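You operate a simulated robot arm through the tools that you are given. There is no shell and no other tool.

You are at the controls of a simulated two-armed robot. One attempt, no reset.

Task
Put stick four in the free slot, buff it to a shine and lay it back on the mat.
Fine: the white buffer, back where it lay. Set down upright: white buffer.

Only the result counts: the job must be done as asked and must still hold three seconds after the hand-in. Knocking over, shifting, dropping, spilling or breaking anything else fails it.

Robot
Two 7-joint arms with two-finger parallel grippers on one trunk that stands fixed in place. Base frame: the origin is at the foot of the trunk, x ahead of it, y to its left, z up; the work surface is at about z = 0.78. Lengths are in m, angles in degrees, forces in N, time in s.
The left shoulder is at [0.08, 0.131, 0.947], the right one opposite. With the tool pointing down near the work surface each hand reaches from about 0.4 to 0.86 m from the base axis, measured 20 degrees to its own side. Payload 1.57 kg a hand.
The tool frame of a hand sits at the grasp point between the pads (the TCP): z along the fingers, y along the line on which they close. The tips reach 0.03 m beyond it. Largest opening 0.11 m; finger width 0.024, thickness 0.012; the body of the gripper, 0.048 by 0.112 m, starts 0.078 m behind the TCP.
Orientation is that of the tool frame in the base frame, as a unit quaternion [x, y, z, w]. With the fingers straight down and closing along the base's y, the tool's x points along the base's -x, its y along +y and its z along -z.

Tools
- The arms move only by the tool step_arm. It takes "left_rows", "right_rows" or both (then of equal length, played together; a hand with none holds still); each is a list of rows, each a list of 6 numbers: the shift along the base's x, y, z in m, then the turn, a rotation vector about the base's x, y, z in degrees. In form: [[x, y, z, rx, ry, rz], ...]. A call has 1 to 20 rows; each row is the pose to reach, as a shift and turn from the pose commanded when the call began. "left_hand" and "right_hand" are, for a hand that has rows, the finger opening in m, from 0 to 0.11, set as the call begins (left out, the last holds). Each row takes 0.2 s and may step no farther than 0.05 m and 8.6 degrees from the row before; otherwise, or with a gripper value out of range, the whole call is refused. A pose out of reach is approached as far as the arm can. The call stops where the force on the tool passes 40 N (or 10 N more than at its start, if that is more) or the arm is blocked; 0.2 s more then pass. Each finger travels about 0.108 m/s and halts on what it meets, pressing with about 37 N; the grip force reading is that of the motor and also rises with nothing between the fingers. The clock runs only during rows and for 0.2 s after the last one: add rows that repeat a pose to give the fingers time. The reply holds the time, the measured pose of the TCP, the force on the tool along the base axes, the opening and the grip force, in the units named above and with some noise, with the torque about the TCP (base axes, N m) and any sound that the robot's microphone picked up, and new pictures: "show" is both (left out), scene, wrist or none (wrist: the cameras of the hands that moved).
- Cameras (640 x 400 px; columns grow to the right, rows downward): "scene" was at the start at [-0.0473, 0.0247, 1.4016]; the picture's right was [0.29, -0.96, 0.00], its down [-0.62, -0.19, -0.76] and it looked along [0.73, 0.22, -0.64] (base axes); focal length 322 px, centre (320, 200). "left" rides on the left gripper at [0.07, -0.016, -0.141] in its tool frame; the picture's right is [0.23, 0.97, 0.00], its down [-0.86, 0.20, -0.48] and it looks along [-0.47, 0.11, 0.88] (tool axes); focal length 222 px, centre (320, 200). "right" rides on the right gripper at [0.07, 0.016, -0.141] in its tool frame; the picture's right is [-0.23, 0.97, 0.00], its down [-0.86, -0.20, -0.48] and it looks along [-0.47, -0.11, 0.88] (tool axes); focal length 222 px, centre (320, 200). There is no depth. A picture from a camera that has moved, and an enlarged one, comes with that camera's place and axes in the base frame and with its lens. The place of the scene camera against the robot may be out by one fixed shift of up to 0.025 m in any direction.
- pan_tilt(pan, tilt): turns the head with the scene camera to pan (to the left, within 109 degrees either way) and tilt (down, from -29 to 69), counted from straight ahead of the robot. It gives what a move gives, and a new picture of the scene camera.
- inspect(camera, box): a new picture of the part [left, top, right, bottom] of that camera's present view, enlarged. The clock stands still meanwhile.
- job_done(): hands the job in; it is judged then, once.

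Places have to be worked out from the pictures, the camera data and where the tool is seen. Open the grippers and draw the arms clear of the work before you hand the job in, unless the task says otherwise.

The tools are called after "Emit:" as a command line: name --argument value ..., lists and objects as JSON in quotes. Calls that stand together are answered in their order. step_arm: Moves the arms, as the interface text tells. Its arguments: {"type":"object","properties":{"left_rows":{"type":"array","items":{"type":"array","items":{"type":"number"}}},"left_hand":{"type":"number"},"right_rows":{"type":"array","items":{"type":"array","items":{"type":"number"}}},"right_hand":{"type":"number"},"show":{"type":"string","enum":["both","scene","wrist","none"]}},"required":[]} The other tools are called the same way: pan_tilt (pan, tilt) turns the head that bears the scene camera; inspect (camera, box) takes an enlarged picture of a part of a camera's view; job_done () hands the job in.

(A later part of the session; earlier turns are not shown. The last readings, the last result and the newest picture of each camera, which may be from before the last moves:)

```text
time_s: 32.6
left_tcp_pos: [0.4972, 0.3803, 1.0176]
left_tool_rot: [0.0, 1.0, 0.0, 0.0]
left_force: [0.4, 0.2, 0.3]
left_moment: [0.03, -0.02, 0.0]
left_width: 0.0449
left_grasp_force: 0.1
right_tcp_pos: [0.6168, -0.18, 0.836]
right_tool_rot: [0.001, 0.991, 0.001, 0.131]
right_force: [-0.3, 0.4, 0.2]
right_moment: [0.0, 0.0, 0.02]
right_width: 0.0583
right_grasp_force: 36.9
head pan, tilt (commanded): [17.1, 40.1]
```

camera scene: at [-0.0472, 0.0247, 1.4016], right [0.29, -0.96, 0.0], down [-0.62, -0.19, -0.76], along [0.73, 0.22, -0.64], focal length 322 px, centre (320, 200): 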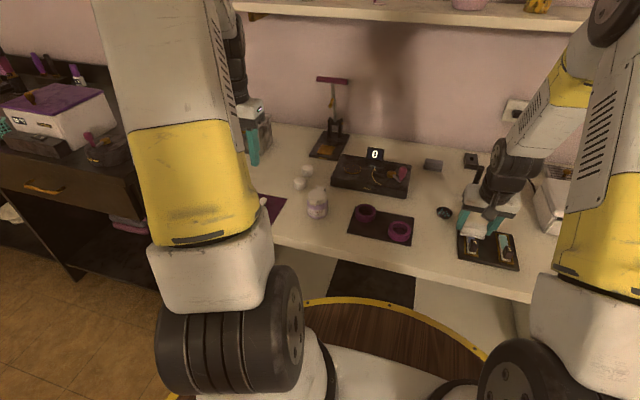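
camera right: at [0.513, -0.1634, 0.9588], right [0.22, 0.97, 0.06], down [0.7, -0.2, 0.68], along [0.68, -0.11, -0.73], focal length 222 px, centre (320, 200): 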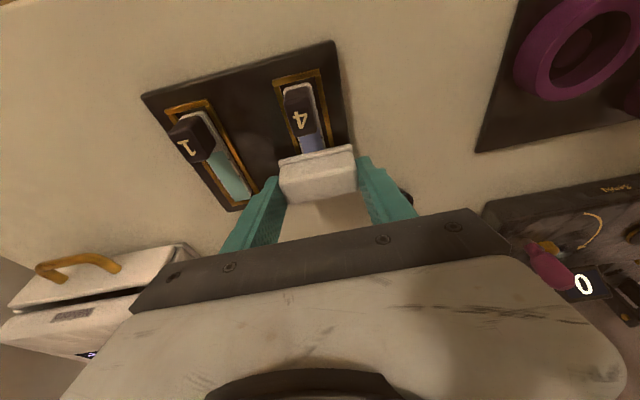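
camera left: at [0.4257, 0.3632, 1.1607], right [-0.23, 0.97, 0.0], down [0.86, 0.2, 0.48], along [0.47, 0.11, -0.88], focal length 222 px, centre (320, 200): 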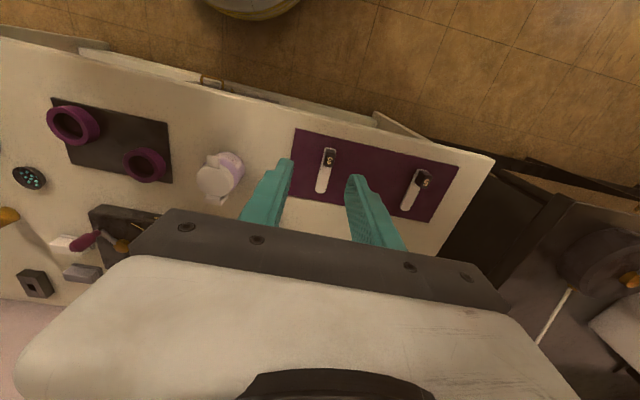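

Still free (Fz about 0). I'll go 2 mm lower.

Emit:
step_arm --right_rows '[[0, 0, -0.001, 0, 0, 0], [0, 0, -0.002, 0, 0, 0]]' --show "none"

```text
time_s: 33.2
left_tcp_pos: [0.4975, 0.3797, 1.0186]
left_tool_rot: [0.0, 1.0, 0.0, 0.0]
left_force: [-0.5, 0.0, 0.2]
left_moment: [0.0, 0.02, -0.04]
left_width: 0.0452
left_grasp_force: 0.1
right_tcp_pos: [0.6157, -0.1802, 0.8339]
right_tool_rot: [0.0, 0.992, 0.0, 0.13]
right_force: [0.6, 0.5, -0.5]
right_moment: [-0.02, -0.01, -0.01]
right_width: 0.058
right_grasp_force: 37.3
head pan, tilt (commanded): [17.1, 40.1]
```

Still no contact at z 0.834. I'll take another small step down.

Emit:
step_arm --right_rows '[[0, 0, -0.0008, 0, 0, 0], [0, 0, -0.0015, 0, 0, 0]]' --show "none"

```text
time_s: 33.8
left_tcp_pos: [0.4954, 0.3795, 1.0183]
left_tool_rot: [0.0, 1.0, -0.001, 0.0]
left_force: [-0.1, -0.2, 0.0]
left_moment: [-0.02, -0.01, 0.03]
left_width: 0.0449
left_grasp_force: 0.0
right_tcp_pos: [0.6152, -0.1805, 0.8334]
right_tool_rot: [-0.001, 0.991, 0.0, 0.131]
right_force: [-0.8, -0.9, 9.9]
right_moment: [-0.06, 0.02, 0.01]
right_width: 0.0582
right_grasp_force: 37.0
head pan, tilt (commanded): [17.1, 40.1]
```

Contact with the face came at Fz about 10 N, centred on the stick. I'll begin buffing with strokes along the stick between about x 0.603 and 0.632, keeping the same pressure.

Emit:
step_arm --right_rows '[[-0.006, 0, 0, 0, 0, 0], [-0.012, 0, 0, 0, 0, 0], [-0.004, 0, 0, 0, 0, 0], [0.005, 0, 0, 0, 0, 0], [0.012, 0, 0, 0, 0, 0], [0.017, 0, 0, 0, 0, 0], [0.008, 0, 0, 0, 0, 0], [-0.002, 0, 0, 0, 0, 0], [-0.012, 0, 0, 0, 0, 0], [-0.002, 0, 0, 0, 0, 0], [0.008, 0, 0, 0, 0, 0], [0.017, 0, 0, 0, 0, 0]]' --show "both"

Emit:
inspect --camera "right" --box '[220, 80, 420, 225]'

Emit:
inspect --camera "scene" --box '[440, 190, 540, 270]'

```text
time_s: 34.8
left_tcp_pos: [0.4972, 0.3795, 1.0185]
left_tool_rot: [0.0, 1.0, 0.0, -0.001]
left_force: [1.3, -0.6, 0.1]
left_moment: [0.0, 0.03, -0.04]
left_width: 0.045
left_grasp_force: 0.2
right_tcp_pos: [0.6157, -0.1799, 0.8341]
right_tool_rot: [0.0, 0.992, -0.001, 0.127]
right_force: [-6.5, -0.1, 13.2]
right_moment: [0.01, 0.18, 0.01]
right_width: 0.0585
right_grasp_force: 37.1
head pan, tilt (commanded): [17.1, 40.1]
stopped in row 5 (right hand): the force on the tool passed its limit at 42 N (the readings are from after the stop); the commanded pose is now the measured one
camera scene: at [-0.0479, 0.0248, 1.4016], right [0.29, -0.96, 0.0], down [-0.62, -0.19, -0.76], along [0.73, 0.22, -0.64], focal length 322 px, centre (320, 200)
camera right: at [0.513, -0.1631, 0.9529], right [0.22, 0.97, 0.06], down [0.71, -0.2, 0.68], along [0.67, -0.11, -0.73], focal length 222 px, centre (320, 200)
```

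scene: 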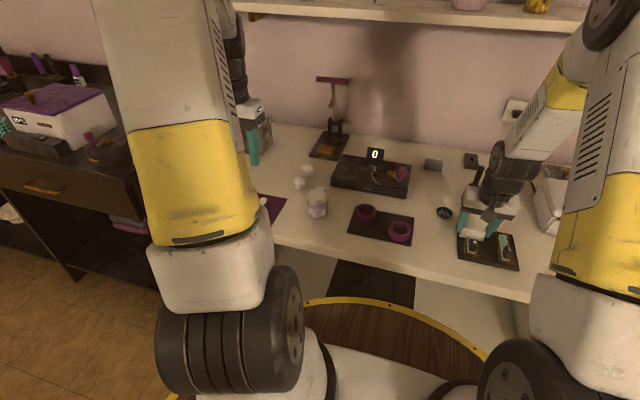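
right: 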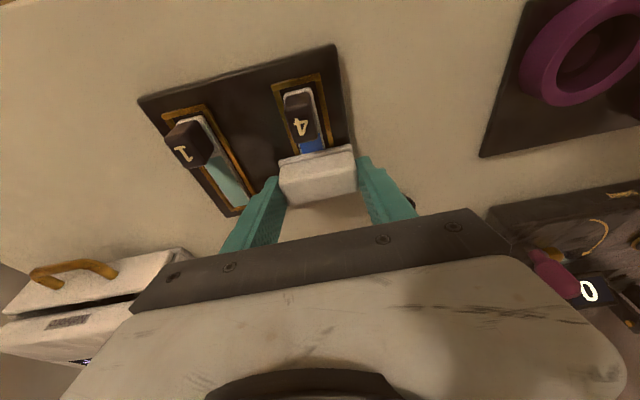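

```text
2.76 times, centred on (320, 152) of right
camera zoom: at [0.513, -0.1631, 0.9529], right [0.22, 0.97, 0.06], down [0.71, -0.2, 0.68], along [0.67, -0.11, -0.73], focal length 613 px, centre (320, 331)
```

zoom: 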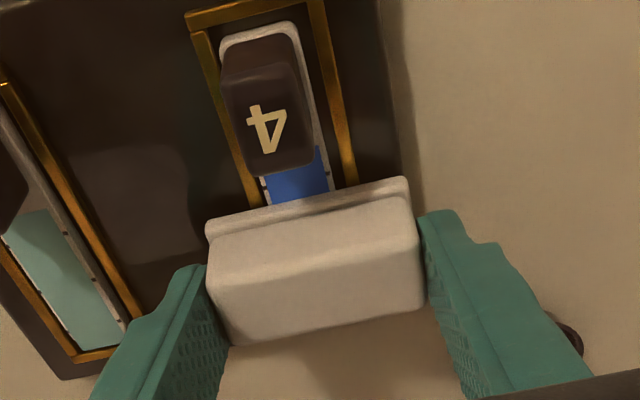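

```text
5.00 times, centred on (490, 230) of scene
camera zoom: at [-0.0479, 0.0248, 1.4016], right [0.29, -0.96, 0.0], down [-0.62, -0.19, -0.76], along [0.73, 0.22, -0.64], focal length 1612 px, centre (-530, 50)
```

zoom: 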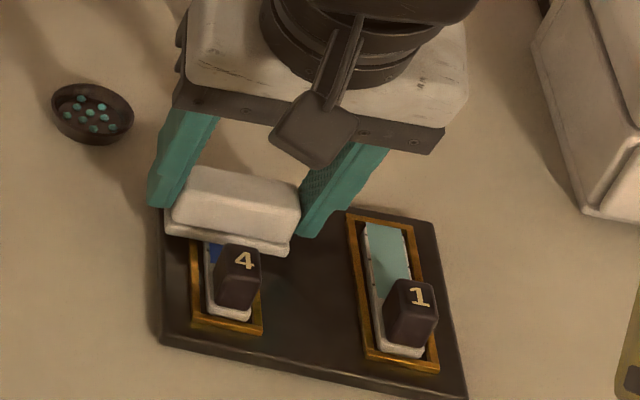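

The face turned from dull lavender to a vivid blue where visible, so buffing works, but the forward stroke dug in and hit the force limit. I'll lift the buffer a few centimetres to see the state of the whole face.

Emit:
step_arm --right_rows '[[0, 0, 0.005, 0, -0.4, 0], [0, 0, 0.03, 0, -0.4, 0], [0.02, 0, 0.06, 0, -0.4, 0], [0.04, 0, 0.08, 0, -0.4, 0]]' --show "both"

Emit:
inspect --camera "right" --box '[220, 60, 420, 200]'

Emit:
inspect --camera "scene" --box '[450, 210, 530, 270]'

```text
time_s: 35.8
left_tcp_pos: [0.4971, 0.3801, 1.0185]
left_tool_rot: [0.0, 1.0, -0.001, -0.001]
left_force: [0.2, -0.9, 0.3]
left_moment: [0.0, -0.02, -0.03]
left_width: 0.0451
left_grasp_force: 0.2
right_tcp_pos: [0.658, -0.1811, 0.912]
right_tool_rot: [0.0, 0.991, 0.001, 0.13]
right_force: [-0.1, 0.0, -0.1]
right_moment: [0.02, 0.02, 0.03]
right_width: 0.0582
right_grasp_force: 37.3
head pan, tilt (commanded): [17.1, 40.1]
camera scene: at [-0.0472, 0.0247, 1.4016], right [0.29, -0.96, 0.0], down [-0.62, -0.19, -0.76], along [0.73, 0.22, -0.64], focal length 322 px, centre (320, 200)
camera right: at [0.5539, -0.1639, 1.032], right [0.22, 0.97, 0.06], down [0.7, -0.2, 0.68], along [0.68, -0.11, -0.73], focal length 222 px, centre (320, 200)
```

scene: 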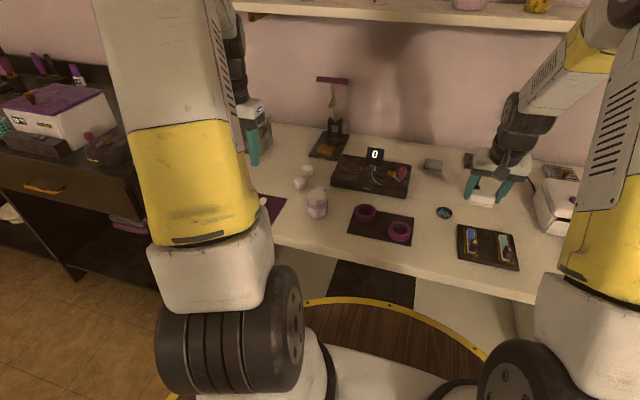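
right: 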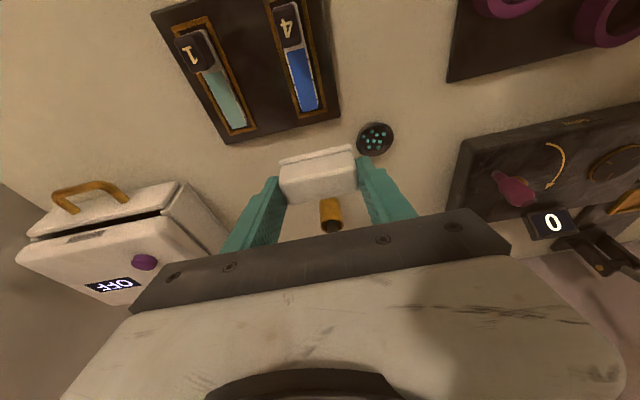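

```text
2.86 times, centred on (320, 130) of right
camera zoom: at [0.5539, -0.1639, 1.032], right [0.22, 0.97, 0.06], down [0.7, -0.2, 0.68], along [0.68, -0.11, -0.73], focal length 635 px, centre (320, 400)
```

zoom: 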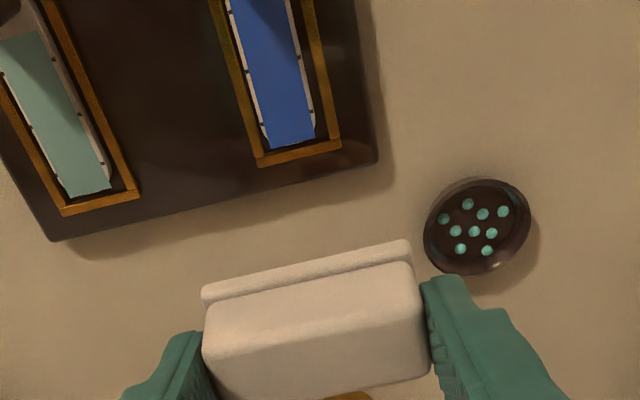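

```text
6.67 times, centred on (490, 240) of scene
camera zoom: at [-0.0472, 0.0247, 1.4016], right [0.29, -0.96, 0.0], down [-0.62, -0.19, -0.76], along [0.73, 0.22, -0.64], focal length 2149 px, centre (-813, -67)
```

zoom: 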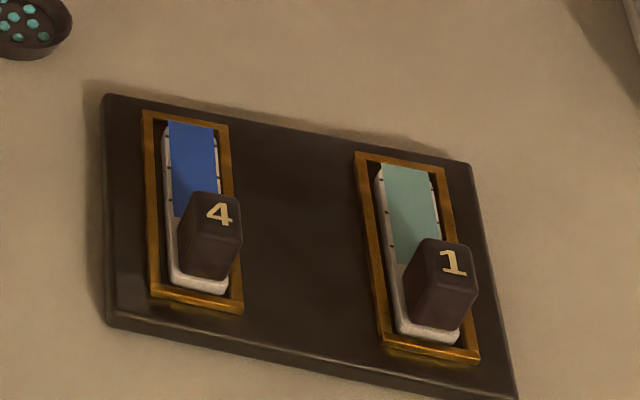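

The whole face is now an even vivid blue. To be sure it is fully buffed, I'll add some lighter strokes, mostly pulling towards the robot so the pad trails. First I go back down to just above the face.

Emit:
step_arm --right_rows '[[-0.015, 0.0005, -0.03, 0, 0, 0], [-0.029, 0.0005, -0.06, 0, 0, 0], [-0.029, 0.0005, -0.076, 0, 0, 0], [-0.029, 0.0005, -0.076, 0, 0, 0]]' --show "none"

```text
time_s: 36.8
left_tcp_pos: [0.4954, 0.3798, 1.0183]
left_tool_rot: [0.0, 1.0, 0.001, 0.0]
left_force: [0.2, 0.4, -1.0]
left_moment: [0.01, 0.01, 0.02]
left_width: 0.0449
left_grasp_force: 0.1
right_tcp_pos: [0.6281, -0.18, 0.8361]
right_tool_rot: [0.0, 0.992, -0.001, 0.13]
right_force: [-0.5, -0.3, 0.1]
right_moment: [0.04, 0.03, -0.01]
right_width: 0.0582
right_grasp_force: 36.7
head pan, tilt (commanded): [17.1, 40.1]
```

The hand is at (0.628, -0.180, 0.836), still free. I'll feel down for light contact.

Emit:
step_arm --right_rows '[[0, 0, -0.001, 0, 0, 0], [0, 0, -0.002, 0, 0, 0]]' --show "none"

```text
time_s: 37.4
left_tcp_pos: [0.4971, 0.3797, 1.0181]
left_tool_rot: [0.0, 1.0, 0.0, 0.0]
left_force: [0.1, 0.2, 0.3]
left_moment: [-0.03, -0.02, 0.02]
left_width: 0.045
left_grasp_force: 0.0
right_tcp_pos: [0.628, -0.1809, 0.8343]
right_tool_rot: [-0.001, 0.991, 0.001, 0.13]
right_force: [-0.7, 0.1, -0.3]
right_moment: [0.02, -0.03, -0.01]
right_width: 0.058
right_grasp_force: 37.3
head pan, tilt (commanded): [17.1, 40.1]
```

Emit:
step_arm --right_rows '[[0, 0, -0.0005, 0, 0, 0], [0, 0, -0.001, 0, 0, 0]]' --show "none"

```text
time_s: 38.0
left_tcp_pos: [0.4963, 0.3795, 1.0176]
left_tool_rot: [0.0, 1.0, -0.001, 0.001]
left_force: [-0.9, 0.4, -0.2]
left_moment: [0.01, -0.04, 0.01]
left_width: 0.0451
left_grasp_force: 0.1
right_tcp_pos: [0.6269, -0.1795, 0.8325]
right_tool_rot: [0.001, 0.991, 0.0, 0.131]
right_force: [0.2, 0.2, 2.4]
right_moment: [-0.03, 0.05, -0.02]
right_width: 0.0581
right_grasp_force: 37.1
head pan, tilt (commanded): [17.1, 40.1]
```

Light contact (Fz about 2.4 N). I'll make a few gentle strokes back and forth at about 3–5 N.

Emit:
step_arm --right_rows '[[-0.004, 0, -0.0002, 0, 0, 0], [-0.01, 0, -0.0003, 0, 0, 0], [-0.017, 0, -0.0003, 0, 0, 0], [-0.023, 0, -0.0003, 0, 0, 0], [-0.023, 0, -0.0003, 0, 0, 0]]' --show "wrist"

```text
time_s: 39.2
left_tcp_pos: [0.4979, 0.3795, 1.0166]
left_tool_rot: [0.001, 1.0, -0.001, 0.0]
left_force: [0.5, 1.0, 0.3]
left_moment: [0.0, 0.01, 0.0]
left_width: 0.0449
left_grasp_force: 0.1
right_tcp_pos: [0.6052, -0.1812, 0.833]
right_tool_rot: [0.0, 0.991, 0.0, 0.131]
right_force: [1.1, 1.0, 4.0]
right_moment: [0.01, -0.05, 0.02]
right_width: 0.0585
right_grasp_force: 37.5
head pan, tilt (commanded): [17.1, 40.1]
camera right: at [0.5009, -0.1629, 0.9527], right [0.22, 0.97, 0.06], down [0.7, -0.2, 0.68], along [0.68, -0.11, -0.73], focal length 222 px, centre (320, 200)
```

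right: 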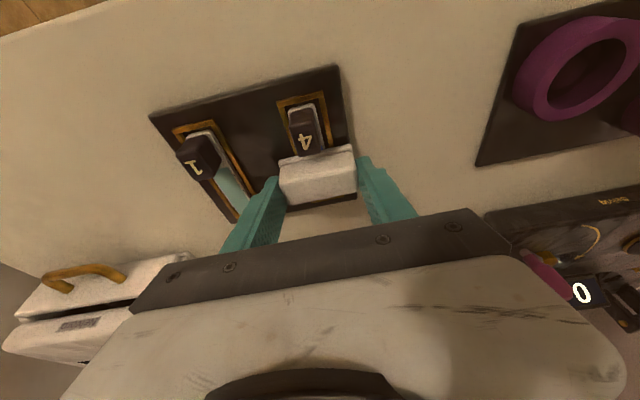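

The backward stroke ran smoothly at about 4 N. Next come a light forward stroke and another one back.

Emit:
step_arm --right_rows '[[0.004, 0, 0.0001, 0, 0, 0], [0.01, 0, 0.0001, 0, 0, 0], [0.016, 0, 0.0001, 0, 0, 0], [0.022, 0, 0.0001, 0, 0, 0], [0.016, 0, 0, 0, 0, 0], [0.01, 0, 0, 0, 0, 0], [0.004, 0, 0, 0, 0, 0], [0.0, 0, 0, 0, 0, 0]]' --show "none"

```text
time_s: 41.0
left_tcp_pos: [0.4967, 0.3801, 1.0176]
left_tool_rot: [-0.001, 1.0, 0.0, 0.001]
left_force: [0.8, 0.1, -0.5]
left_moment: [0.02, -0.04, 0.01]
left_width: 0.0451
left_grasp_force: 0.1
right_tcp_pos: [0.6036, -0.1789, 0.8336]
right_tool_rot: [0.001, 0.991, 0.0, 0.132]
right_force: [2.8, 0.5, 5.4]
right_moment: [-0.02, -0.08, 0.0]
right_width: 0.0585
right_grasp_force: 36.9
head pan, tilt (commanded): [17.1, 40.1]
```

Both strokes went well with 4–5 N of contact. I'll do several more full back-and-forth strokes.

Emit:
step_arm --right_rows '[[0.005, 0, 0.0001, 0, 0, 0], [0.012, 0, 0.0001, 0, 0, 0], [0.018, 0, 0.0001, 0, 0, 0], [0.023, 0, 0.0001, 0, 0, 0], [0.016, 0, 0, 0, 0, 0], [0.009, 0, 0, 0, 0, 0], [0.003, 0, 0, 0, 0, 0], [0.0, 0, 0, 0, 0, 0], [0.005, 0, 0.0001, 0, 0, 0], [0.012, 0, 0.0001, 0, 0, 0], [0.018, 0, 0.0001, 0, 0, 0], [0.023, 0, 0.0001, 0, 0, 0], [0.016, 0, 0, 0, 0, 0], [0.009, 0, 0, 0, 0, 0], [0.003, 0, 0, 0, 0, 0], [0.0, 0, 0, 0, 0, 0]]' --show "none"

```text
time_s: 44.4
left_tcp_pos: [0.4964, 0.3798, 1.0183]
left_tool_rot: [-0.001, 1.0, 0.001, 0.0]
left_force: [-0.4, 0.6, 0.7]
left_moment: [0.03, 0.01, -0.01]
left_width: 0.0448
left_grasp_force: 0.1
right_tcp_pos: [0.6052, -0.1801, 0.8326]
right_tool_rot: [-0.001, 0.991, 0.0, 0.131]
right_force: [2.7, 0.7, 5.0]
right_moment: [0.02, -0.05, 0.0]
right_width: 0.0586
right_grasp_force: 37.0
head pan, tilt (commanded): [17.1, 40.1]
```

Several strokes are done at a steady 5 N. I'll lift the buffer straight off and look at the face.

Emit:
step_arm --right_rows '[[0, 0, 0.005, 0, 0, 0], [0.01, 0, 0.03, 0, 0, 0], [0.03, 0, 0.06, 0, 0, 0], [0.055, 0, 0.085, 0, 0, 0]]' --show "both"

Emit:
inspect --camera "right" --box '[220, 60, 420, 200]'

Emit:
inspect --camera "scene" --box '[450, 210, 530, 270]'

```text
time_s: 45.4
left_tcp_pos: [0.4969, 0.3803, 1.0191]
left_tool_rot: [0.0, 1.0, 0.0, 0.0]
left_force: [0.1, 0.0, 1.0]
left_moment: [0.06, 0.01, 0.01]
left_width: 0.0451
left_grasp_force: 0.0
right_tcp_pos: [0.6593, -0.1806, 0.9189]
right_tool_rot: [0.0, 0.991, 0.0, 0.13]
right_force: [0.3, 0.5, -0.2]
right_moment: [0.02, 0.01, 0.02]
right_width: 0.0585
right_grasp_force: 37.2
head pan, tilt (commanded): [17.1, 40.1]
camera scene: at [-0.0473, 0.0247, 1.4016], right [0.29, -0.96, 0.0], down [-0.62, -0.19, -0.76], along [0.73, 0.22, -0.64], focal length 322 px, centre (320, 200)
camera right: at [0.5561, -0.1627, 1.0377], right [0.22, 0.97, 0.06], down [0.7, -0.2, 0.68], along [0.68, -0.11, -0.73], focal length 222 px, centre (320, 200)
```

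scene: 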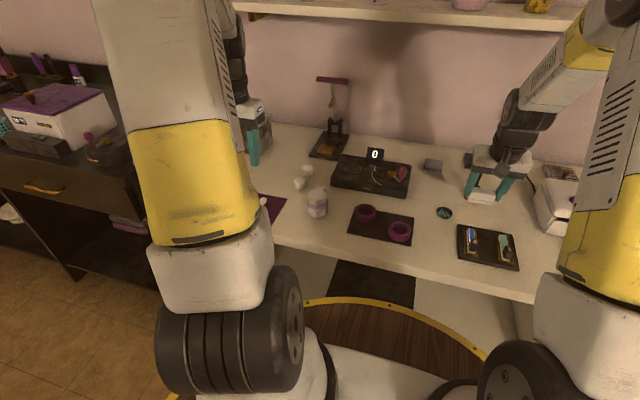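
right: 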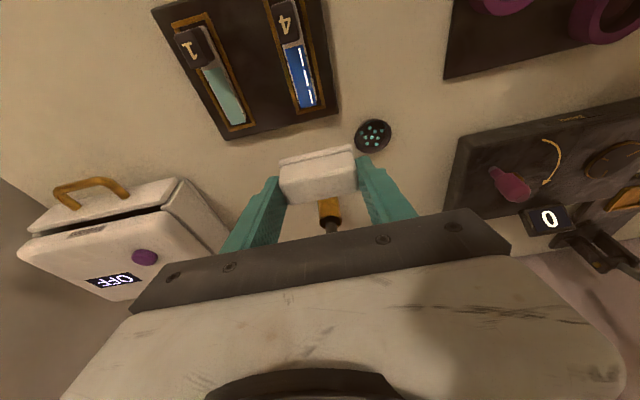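

```text
2.86 times, centred on (320, 130) of right
camera zoom: at [0.5561, -0.1627, 1.0377], right [0.22, 0.97, 0.06], down [0.7, -0.2, 0.68], along [0.68, -0.11, -0.73], focal length 635 px, centre (320, 400)
```

zoom: 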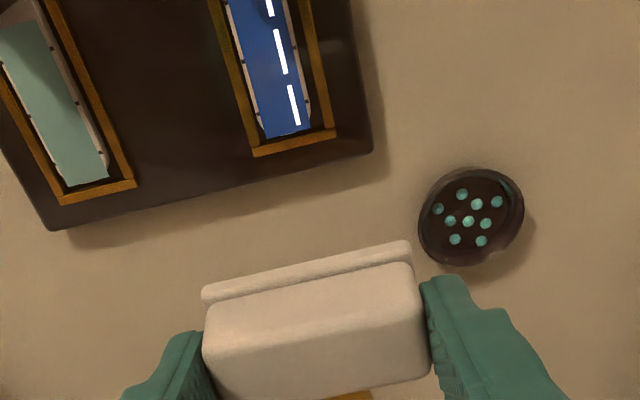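

```text
6.67 times, centred on (490, 240) of scene
camera zoom: at [-0.0473, 0.0247, 1.4016], right [0.29, -0.96, 0.0], down [-0.62, -0.19, -0.76], along [0.73, 0.22, -0.64], focal length 2149 px, centre (-813, -67)
```

zoom: 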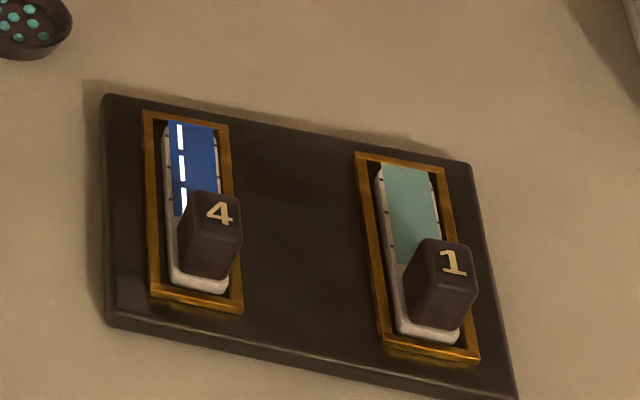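

Bright gleam streaks now show along the whole face, so stick 4 is polished to a shine. Before returning the buffer I'll check how it sits in the grip, using the same crop as before.

Emit:
inspect --camera "right" --box '[220, 100, 420, 225]'

Emit:
step_arm --right_rows '[[0.01, 0.02, 0.02, 0, 0, 0], [0.03, 0.045, 0.02, 0, 0, 0], [0.06, 0.07, 0.02, 0, 0, 0], [0.095, 0.09, 0.02, 0, 0, 0], [0.13, 0.1, 0.02, 0, 0, 0], [0.16, 0.105, 0.02, 0, 0, 0], [0.1852, 0.1051, 0.02, 0, 0, 0], [0.1852, 0.1051, 0.02, 0, 0, 0]]' --show "both"

Emit:
inspect --camera "right" --box '[220, 100, 420, 225]'

```text
3.20 times, centred on (320, 162) of right
camera zoom: at [0.5561, -0.1627, 1.0377], right [0.22, 0.97, 0.06], down [0.7, -0.2, 0.68], along [0.68, -0.11, -0.73], focal length 711 px, centre (320, 320)
```

zoom: 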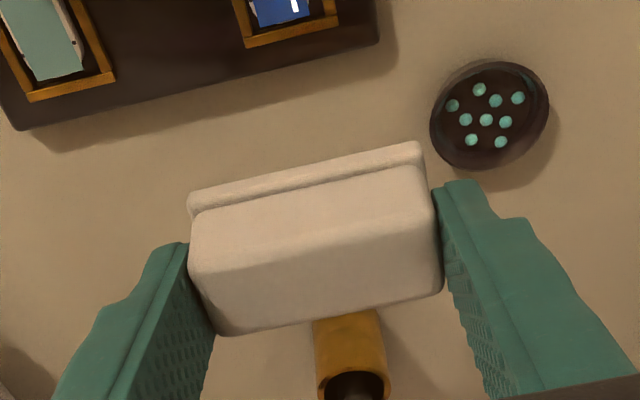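

```text
time_s: 47.2
left_tcp_pos: [0.4963, 0.3797, 1.018]
left_tool_rot: [0.0, 1.0, 0.0, 0.0]
left_force: [-0.4, -0.7, 0.7]
left_moment: [0.0, 0.01, -0.01]
left_width: 0.0451
left_grasp_force: 0.1
right_tcp_pos: [0.8427, -0.0749, 0.9369]
right_tool_rot: [0.0, 0.992, 0.0, 0.13]
right_force: [-0.7, 0.0, -0.6]
right_moment: [-0.02, -0.02, -0.04]
right_width: 0.0584
right_grasp_force: 37.2
head pan, tilt (commanded): [17.1, 40.1]
camera scene: at [-0.0472, 0.0247, 1.4016], right [0.29, -0.96, 0.0], down [-0.62, -0.19, -0.76], along [0.73, 0.22, -0.64], focal length 322 px, centre (320, 200)
camera right: at [0.7404, -0.0567, 1.0559], right [0.22, 0.97, 0.06], down [0.7, -0.2, 0.68], along [0.68, -0.11, -0.73], focal length 222 px, centre (320, 200)
```

scene: 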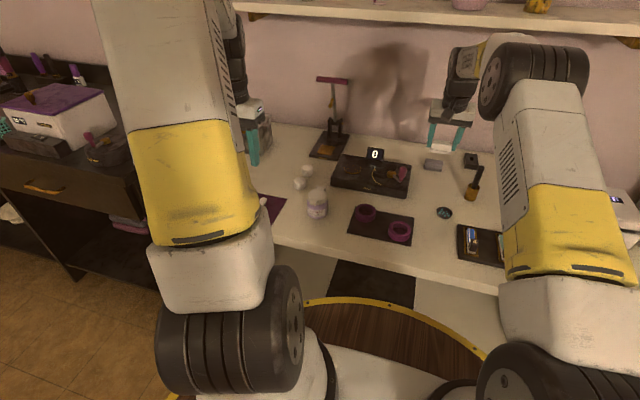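
right: 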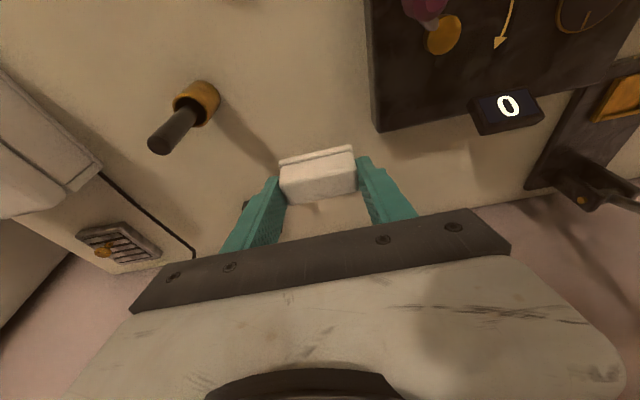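

```text
3.20 times, centred on (320, 162) of right
camera zoom: at [0.7404, -0.0567, 1.0559], right [0.22, 0.97, 0.06], down [0.7, -0.2, 0.68], along [0.68, -0.11, -0.73], focal length 711 px, centre (320, 320)
```

zoom: 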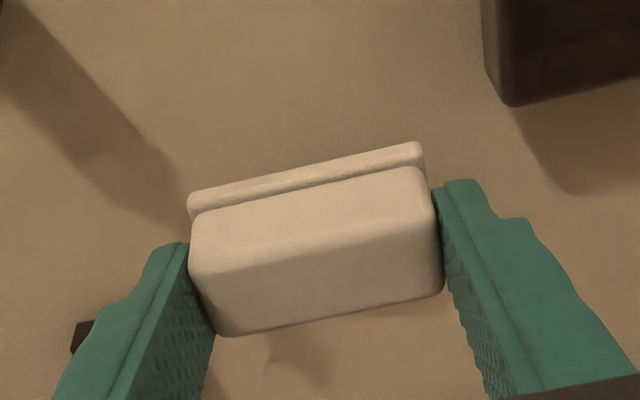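

The buffer sits unchanged in the grip. Comparing landmarks with the earlier lifted view, the hand is about 2 mm short in x, so I'll correct that and descend to just above the table.

Emit:
step_arm --right_rows '[[0.002, 0, -0.03, 0, 0, 0], [0.002, 0, -0.06, 0, 0, 0], [0.002, 0, -0.09, 0, 0, 0], [0.002, 0, -0.108, 0, 0, 0], [0.002, 0, -0.112, 0, 0, 0], [0.002, 0, -0.112, 0, 0, 0]]' --show "both"

Emit:
inspect --camera "right" --box '[220, 100, 420, 225]'

Emit:
inspect --camera "scene" --box '[390, 130, 480, 200]'

```text
time_s: 48.6
left_tcp_pos: [0.495, 0.3799, 1.0174]
left_tool_rot: [0.0, 1.0, 0.001, 0.0]
left_force: [-1.3, 0.5, -0.9]
left_moment: [0.01, 0.02, 0.0]
left_width: 0.0447
left_grasp_force: 0.0
right_tcp_pos: [0.8447, -0.0746, 0.8257]
right_tool_rot: [-0.001, 0.991, 0.001, 0.131]
right_force: [-0.8, 0.6, 0.2]
right_moment: [-0.02, 0.02, -0.01]
right_width: 0.0582
right_grasp_force: 37.3
head pan, tilt (commanded): [17.1, 40.1]
camera scene: at [-0.0472, 0.0247, 1.4016], right [0.29, -0.96, 0.0], down [-0.62, -0.19, -0.76], along [0.73, 0.22, -0.64], focal length 322 px, centre (320, 200)
camera right: at [0.7422, -0.0573, 0.9448], right [0.22, 0.97, 0.06], down [0.7, -0.2, 0.68], along [0.68, -0.11, -0.73], focal length 222 px, centre (320, 200)
```

scene: 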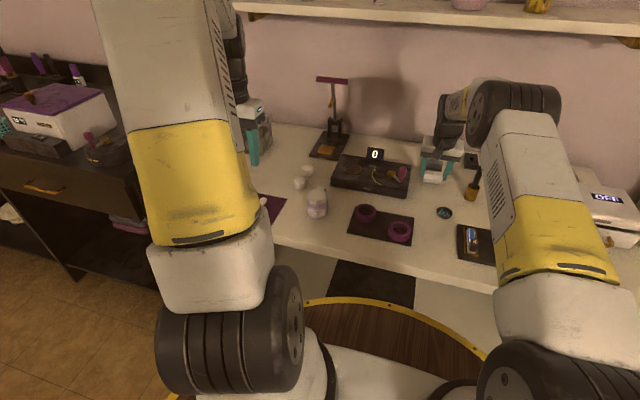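
right: 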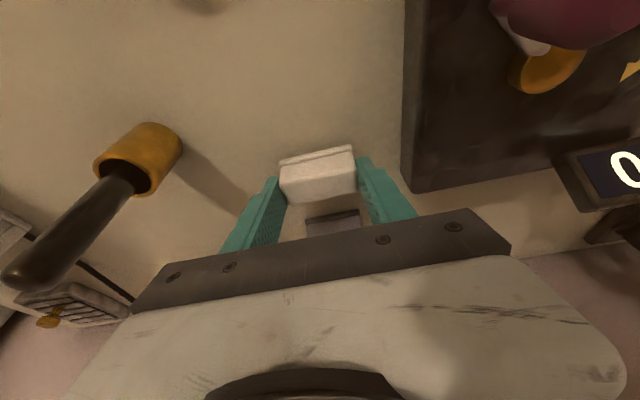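

```text
3.20 times, centred on (320, 162) of right
camera zoom: at [0.7422, -0.0573, 0.9448], right [0.22, 0.97, 0.06], down [0.7, -0.2, 0.68], along [0.68, -0.11, -0.73], focal length 711 px, centre (320, 320)
```

zoom: 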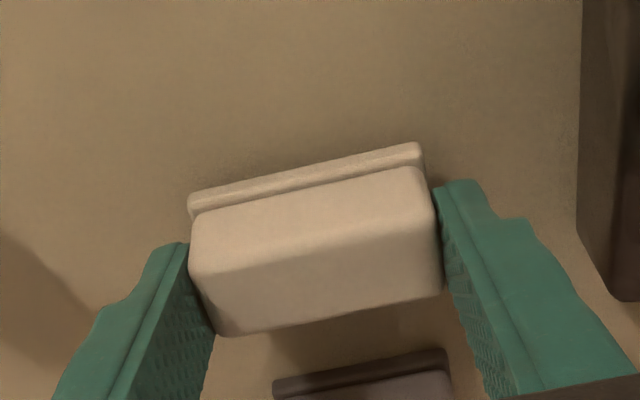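

```text
5.71 times, centred on (435, 165) of scene
camera zoom: at [-0.0472, 0.0247, 1.4016], right [0.29, -0.96, 0.0], down [-0.62, -0.19, -0.76], along [0.73, 0.22, -0.64], focal length 1842 px, centre (-337, 400)
```

zoom: 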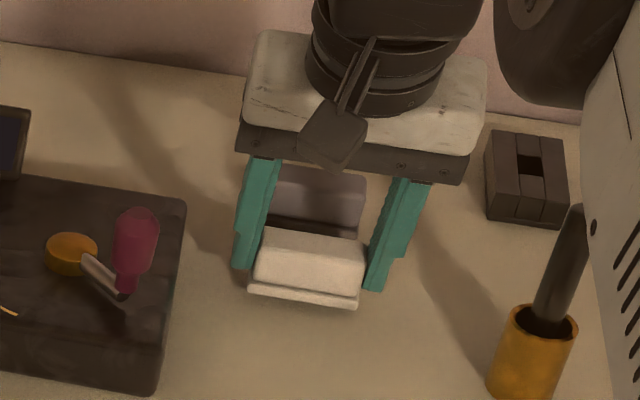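

The hand is about 7 mm above its grasp height. I'll lower it 5 mm and compare with the original view.

Emit:
step_arm --right_rows '[[0, 0, -0.003, 0, 0, 0], [0, 0, -0.0055, 0, 0, 0], [0, 0, -0.0055, 0, 0, 0]]' --show "wrist"

Emit:
inspect --camera "right" --box '[220, 100, 420, 225]'

Emit:
inspect --camera "scene" --box '[390, 130, 480, 200]'

```text
time_s: 49.4
left_tcp_pos: [0.4972, 0.3804, 1.0179]
left_tool_rot: [0.001, 1.0, 0.0, 0.0]
left_force: [0.5, -1.1, 0.0]
left_moment: [-0.01, -0.01, -0.01]
left_width: 0.0453
left_grasp_force: 0.1
right_tcp_pos: [0.846, -0.076, 0.8206]
right_tool_rot: [0.0, 0.991, 0.0, 0.131]
right_force: [0.9, -0.1, -0.4]
right_moment: [-0.07, 0.0, 0.0]
right_width: 0.0583
right_grasp_force: 36.6
head pan, tilt (commanded): [17.1, 40.1]
camera right: at [0.7428, -0.0579, 0.9398], right [0.22, 0.97, 0.06], down [0.7, -0.2, 0.68], along [0.68, -0.11, -0.73], focal length 222 px, centre (320, 200)
```

right: 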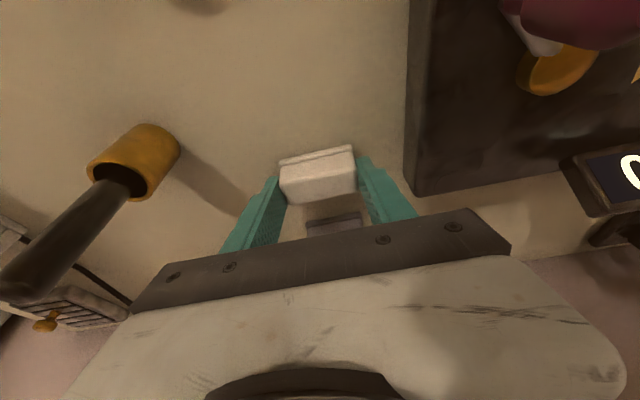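

```text
3.20 times, centred on (320, 162) of right
camera zoom: at [0.7428, -0.0579, 0.9398], right [0.22, 0.97, 0.06], down [0.7, -0.2, 0.68], along [0.68, -0.11, -0.73], focal length 711 px, centre (320, 320)
```

zoom: 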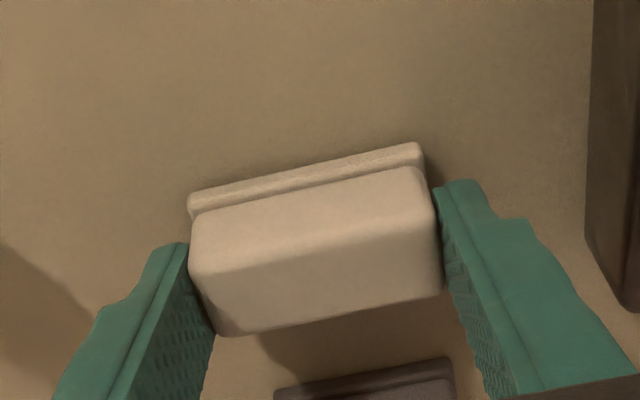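

```text
5.71 times, centred on (435, 165) of scene
camera zoom: at [-0.0472, 0.0247, 1.4016], right [0.29, -0.96, 0.0], down [-0.62, -0.19, -0.76], along [0.73, 0.22, -0.64], focal length 1842 px, centre (-337, 400)
```

zoom: 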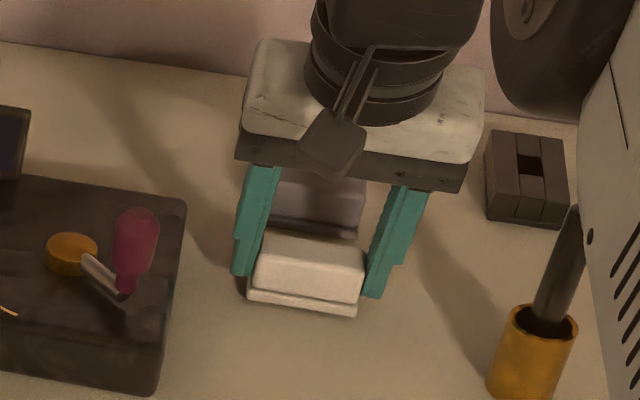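

Readings and landmarks agree that the hand is now about 1.8 mm too far forward, so I'll take that back and come down to about 0.5 mm above the grasp height.

Emit:
step_arm --right_rows '[[-0.0018, 0.0003, 0, 0, 0, 0], [-0.0018, 0.0003, -0.0012, 0, 0, 0], [-0.0018, 0.0003, -0.0018, 0, 0, 0], [-0.0018, 0.0003, -0.0018, 0, 0, 0]]' --show "none"

Emit:
inspect --camera "right" --box '[220, 100, 420, 225]'

Emit:
inspect --camera "scene" --box '[390, 130, 480, 200]'

```text
time_s: 50.4
left_tcp_pos: [0.4974, 0.3796, 1.0184]
left_tool_rot: [0.0, 1.0, 0.0, 0.0]
left_force: [0.1, -0.3, -0.2]
left_moment: [-0.04, -0.02, -0.02]
left_width: 0.045
left_grasp_force: 0.0
right_tcp_pos: [0.8441, -0.0744, 0.8187]
right_tool_rot: [0.001, 0.991, 0.0, 0.13]
right_force: [-0.3, -0.8, 0.4]
right_moment: [0.02, 0.01, 0.03]
right_width: 0.0584
right_grasp_force: 36.5
head pan, tilt (commanded): [17.1, 40.1]
```

```text
3.20 times, centred on (320, 162) of right
camera zoom: at [0.7412, -0.0576, 0.9382], right [0.22, 0.97, 0.06], down [0.7, -0.2, 0.68], along [0.68, -0.11, -0.73], focal length 711 px, centre (320, 320)
```

zoom: 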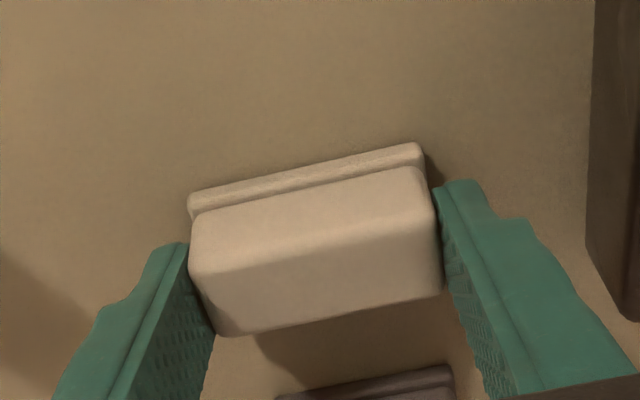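

```text
5.71 times, centred on (435, 165) of scene
camera zoom: at [-0.0472, 0.0247, 1.4016], right [0.29, -0.96, 0.0], down [-0.62, -0.19, -0.76], along [0.73, 0.22, -0.64], focal length 1842 px, centre (-337, 400)
```

zoom: 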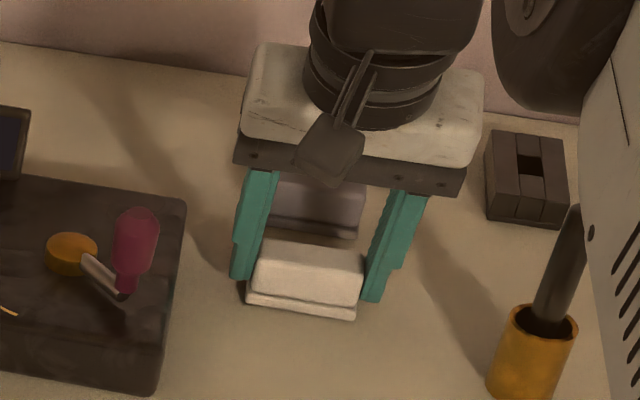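

The view now matches the original to within about a millimetre. I'll feel down for the table.

Emit:
step_arm --right_rows '[[0, 0, -0.0004, 0, 0, 0], [0, 0, -0.0008, 0, 0, 0]]' --show "none"

```text
time_s: 51.0
left_tcp_pos: [0.4958, 0.3798, 1.0177]
left_tool_rot: [-0.001, 1.0, 0.0, 0.0]
left_force: [0.9, 0.1, -0.1]
left_moment: [0.0, -0.03, 0.05]
left_width: 0.0452
left_grasp_force: 0.1
right_tcp_pos: [0.845, -0.0746, 0.817]
right_tool_rot: [0.0, 0.991, 0.0, 0.131]
right_force: [0.0, 0.1, -0.6]
right_moment: [0.01, 0.01, -0.01]
right_width: 0.0584
right_grasp_force: 36.8
head pan, tilt (commanded): [17.1, 40.1]
```

No contact yet, so another small step down.

Emit:
step_arm --right_rows '[[0, 0, -0.0004, 0, 0, 0], [0, 0, -0.0008, 0, 0, 0]]' --show "none"

```text
time_s: 51.6
left_tcp_pos: [0.4965, 0.38, 1.0174]
left_tool_rot: [-0.001, 1.0, 0.0, 0.0]
left_force: [-0.3, 0.7, 0.3]
left_moment: [-0.01, 0.01, 0.0]
left_width: 0.045
left_grasp_force: 0.0
right_tcp_pos: [0.8442, -0.0745, 0.8161]
right_tool_rot: [-0.001, 0.991, 0.0, 0.13]
right_force: [-1.7, -0.5, 2.9]
right_moment: [0.08, 0.06, 0.05]
right_width: 0.0582
right_grasp_force: 37.0
head pan, tilt (commanded): [17.1, 40.1]
```

Contact (Fz about 3 N), so the buffer stands on the table. I'll open the right gripper to 80 mm and wait for the fingers to clear it.

Emit:
step_arm --right_rows '[[0, 0, 0.0005, 0, 0, 0], [0, 0, 0.0005, 0, 0, 0], [0, 0, 0.0005, 0, 0, 0]]' --right_hand 0.08 --show "wrist"

Emit:
inspect --camera "right" --box '[220, 100, 420, 225]'

Emit:
inspect --camera "scene" --box '[390, 130, 480, 200]'

```text
time_s: 52.4
left_tcp_pos: [0.4966, 0.3801, 1.0182]
left_tool_rot: [0.0, 1.0, 0.001, 0.0]
left_force: [0.1, -0.9, 0.7]
left_moment: [0.01, 0.0, 0.0]
left_width: 0.0447
left_grasp_force: 0.1
right_tcp_pos: [0.8454, -0.0746, 0.8164]
right_tool_rot: [0.0, 0.991, 0.001, 0.131]
right_force: [0.0, -1.5, 0.2]
right_moment: [0.04, -0.01, -0.01]
right_width: 0.0802
right_grasp_force: 0.0
head pan, tilt (commanded): [17.1, 40.1]
camera right: at [0.7412, -0.057, 0.9367], right [0.22, 0.97, 0.06], down [0.7, -0.2, 0.68], along [0.68, -0.11, -0.73], focal length 222 px, centre (320, 200)
```

right: 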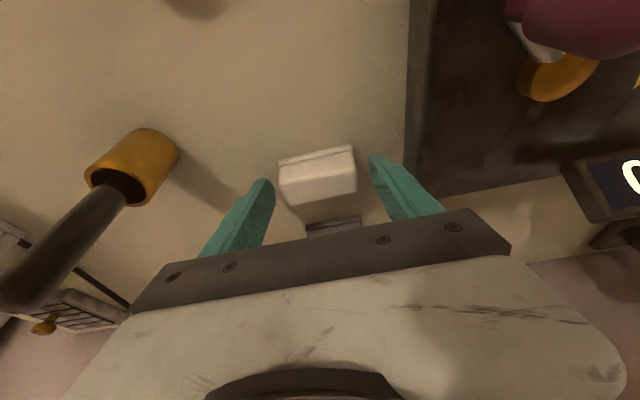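

```text
3.20 times, centred on (320, 162) of right
camera zoom: at [0.7412, -0.057, 0.9367], right [0.22, 0.97, 0.06], down [0.7, -0.2, 0.68], along [0.68, -0.11, -0.73], focal length 711 px, centre (320, 320)
```

zoom: 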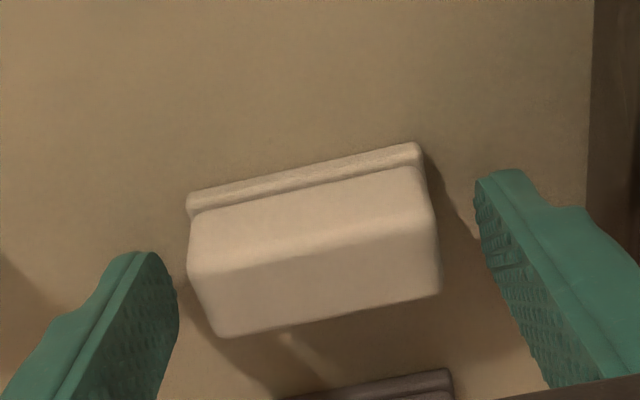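

```text
5.71 times, centred on (435, 165) of scene
camera zoom: at [-0.0472, 0.0247, 1.4016], right [0.29, -0.96, 0.0], down [-0.62, -0.19, -0.76], along [0.73, 0.22, -0.64], focal length 1842 px, centre (-337, 400)
```

zoom: 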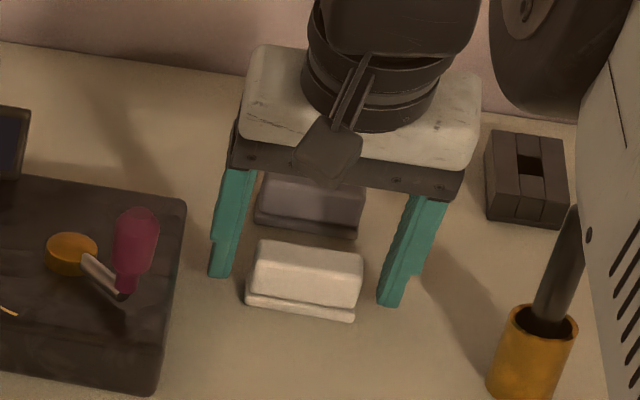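

The buffer stands upright in its original spot: the picture coordinates match the original to within a pixel or two. I'll lift the right hand straight up and retreat towards the robot.

Emit:
step_arm --right_rows '[[0, 0, 0.015, 0, 0, 0], [0, 0, 0.045, 0, 0, 0], [0, 0, 0.08, 0, 0, 0], [0, 0, 0.115, 0, 0, 0], [-0.035, -0.005, 0.13, 0, 0, 0], [-0.08, -0.01, 0.14, 0, 0, 0], [-0.125, -0.02, 0.15, 0, 0, 0], [-0.165, -0.04, 0.16, 0, 0, 0]]' --show "both"

Emit:
inspect --camera "scene" --box '[390, 130, 480, 200]'

```text
time_s: 54.2
left_tcp_pos: [0.4963, 0.3802, 1.0178]
left_tool_rot: [0.001, 1.0, 0.0, -0.001]
left_force: [-0.2, 0.1, -0.8]
left_moment: [-0.02, 0.02, 0.02]
left_width: 0.0452
left_grasp_force: 0.0
right_tcp_pos: [0.6785, -0.1142, 0.9782]
right_tool_rot: [-0.001, 0.992, 0.0, 0.13]
right_force: [0.7, 0.1, 0.1]
right_moment: [0.0, 0.02, 0.03]
right_width: 0.0801
right_grasp_force: 0.0
head pan, tilt (commanded): [17.1, 40.1]
camera scene: at [-0.0468, 0.0249, 1.4016], right [0.29, -0.96, 0.0], down [-0.62, -0.19, -0.76], along [0.73, 0.22, -0.64], focal length 322 px, centre (320, 200)
camera right: at [0.5753, -0.0969, 1.0971], right [0.22, 0.97, 0.06], down [0.7, -0.2, 0.68], along [0.68, -0.11, -0.73], focal length 222 px, centre (320, 200)
```

scene: 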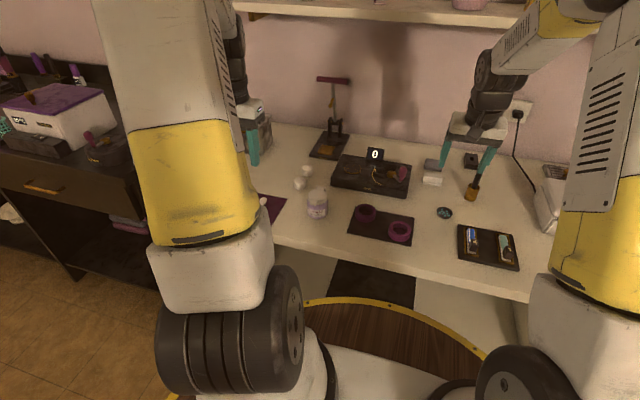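
right: 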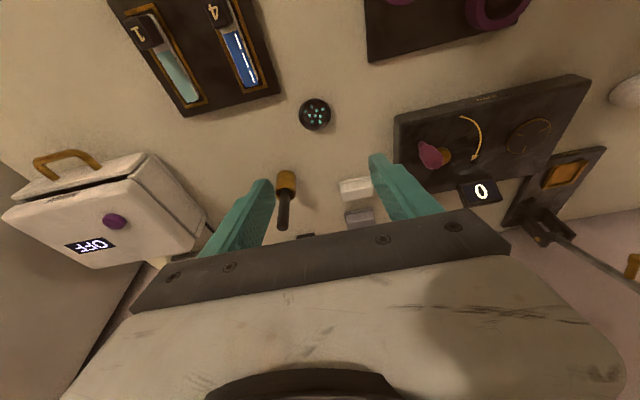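

```text
5.71 times, centred on (435, 165) of scene
camera zoom: at [-0.0468, 0.0249, 1.4016], right [0.29, -0.96, 0.0], down [-0.62, -0.19, -0.76], along [0.73, 0.22, -0.64], focal length 1842 px, centre (-337, 400)
```

zoom: 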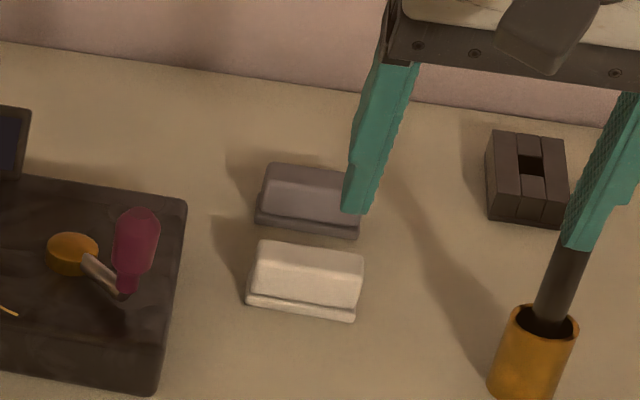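

The buffer stands undisturbed. Next the right hand goes back out to the right side to free the tray for the left hand.

Emit:
step_arm --right_rows '[[-0.03, -0.03, 0.01, 0, 2, 0], [-0.06, -0.06, 0.02, 0, 4, 0], [-0.09, -0.09, 0.03, 0, 6, 0], [-0.12, -0.125, 0.03, 0, 8, 0], [-0.15, -0.155, 0.03, 0, 10, 0], [-0.18, -0.185, 0.03, 0, 12, 0], [-0.205, -0.215, 0.03, 0, 14, 0], [-0.2285, -0.246, 0.03, 0, 15, 0]]' --right_hand 0.0 --show "both"

```text
time_s: 56.0
left_tcp_pos: [0.4973, 0.3803, 1.0185]
left_tool_rot: [0.001, 1.0, 0.0, 0.001]
left_force: [0.7, -0.5, -0.2]
left_moment: [0.0, 0.0, 0.02]
left_width: 0.0452
left_grasp_force: 0.0
right_tcp_pos: [0.4502, -0.3621, 1.0054]
right_tool_rot: [-0.001, 1.0, 0.0, 0.0]
right_force: [-1.1, 0.7, 0.2]
right_moment: [-0.01, 0.03, 0.0]
right_width: 0.0
right_grasp_force: 21.3
head pan, tilt (commanded): [17.1, 40.1]
camera scene: at [-0.0471, 0.0249, 1.4016], right [0.29, -0.96, 0.0], down [-0.62, -0.19, -0.76], along [0.73, 0.22, -0.64], focal length 322 px, centre (320, 200)
camera right: at [0.3813, -0.3445, 1.1489], right [0.23, 0.97, 0.0], down [0.86, -0.2, 0.48], along [0.47, -0.11, -0.88], focal length 222 px, centre (320, 200)
```

scene: 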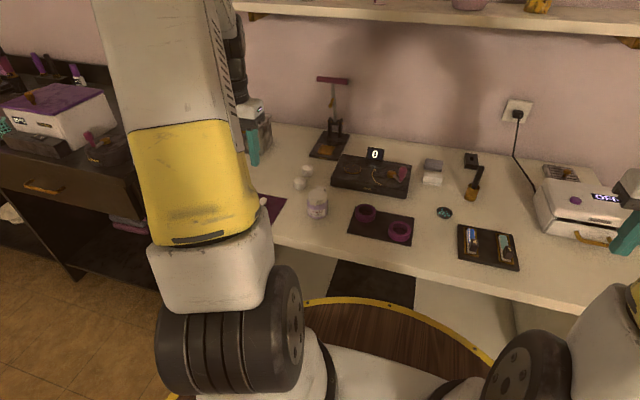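
right: 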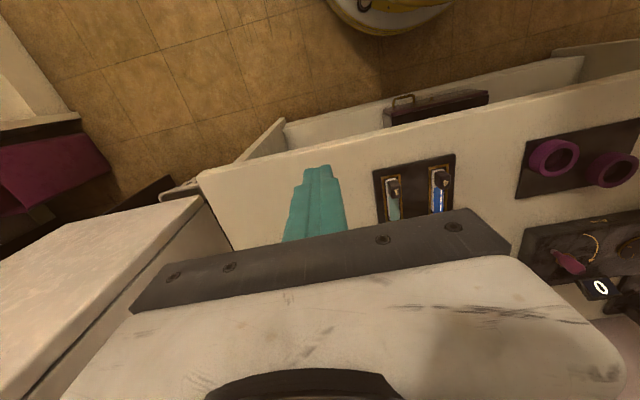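

The right hand is parked. I'll bring the left hand (opening 45 mm) back over stick 4, retracing its path in reverse.

Emit:
step_arm --left_rows '[[0.006, -0.045, -0.004, 0, 0, 0], [0.012, -0.092, -0.01, 0, 0, 0], [0.018, -0.139, -0.016, 0, 0, 0], [0.024, -0.186, -0.022, 0, 0, 0], [0.03, -0.233, -0.028, 0, 0, 0], [0.036, -0.28, -0.034, 0, 0, 0], [0.042, -0.327, -0.04, 0, 0, 0], [0.048, -0.374, -0.046, 0, 0, 0], [0.054, -0.421, -0.052, 0, 0, 0], [0.06, -0.468, -0.058, 0, 0, 0], [0.066, -0.515, -0.064, 0, 0, 0], [0.072, -0.56, -0.07, 0, 0, 0]]' --left_hand 0.045 --show "both"

Emit:
inspect --camera "left" --box '[220, 80, 420, 230]'

```text
time_s: 58.6
left_tcp_pos: [0.5683, -0.1807, 0.948]
left_tool_rot: [0.0, 1.0, 0.001, 0.0]
left_force: [0.0, 0.0, 0.3]
left_moment: [-0.04, 0.01, 0.0]
left_width: 0.0448
left_grasp_force: 0.0
right_tcp_pos: [0.4515, -0.3607, 1.0074]
right_tool_rot: [0.0, 1.0, 0.0, 0.001]
right_force: [-0.8, 0.4, 0.1]
right_moment: [-0.03, -0.01, 0.03]
right_width: 0.0002
right_grasp_force: 20.9
head pan, tilt (commanded): [17.1, 40.1]
camera scene: at [-0.0474, 0.025, 1.4016], right [0.29, -0.96, 0.0], down [-0.62, -0.19, -0.76], along [0.73, 0.22, -0.64], focal length 322 px, centre (320, 200)
camera left: at [0.4973, -0.1976, 1.0912], right [-0.23, 0.97, 0.0], down [0.86, 0.2, 0.48], along [0.47, 0.11, -0.88], focal length 222 px, centre (320, 200)
```

scene: 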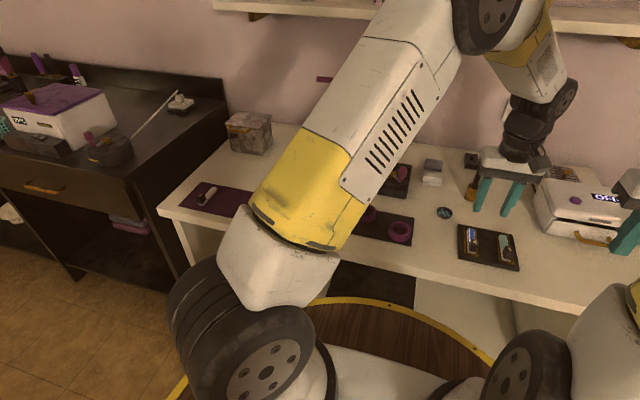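
left: 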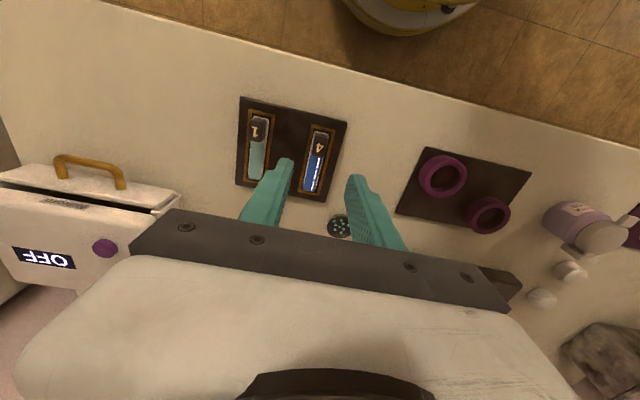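

```text
2.67 times, centred on (320, 155) of left
camera zoom: at [0.4973, -0.1976, 1.0912], right [-0.23, 0.97, 0.0], down [0.86, 0.2, 0.48], along [0.47, 0.11, -0.88], focal length 592 px, centre (320, 320)
```

zoom: 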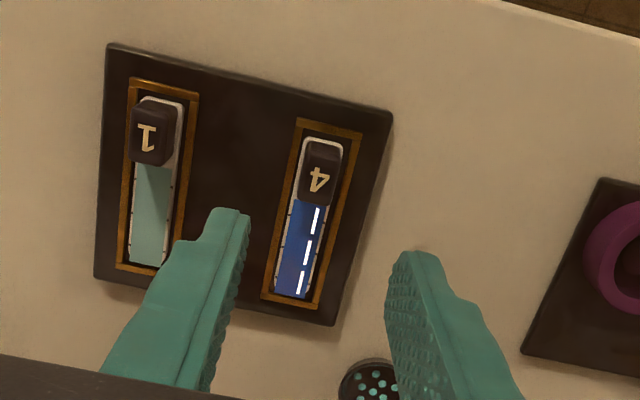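

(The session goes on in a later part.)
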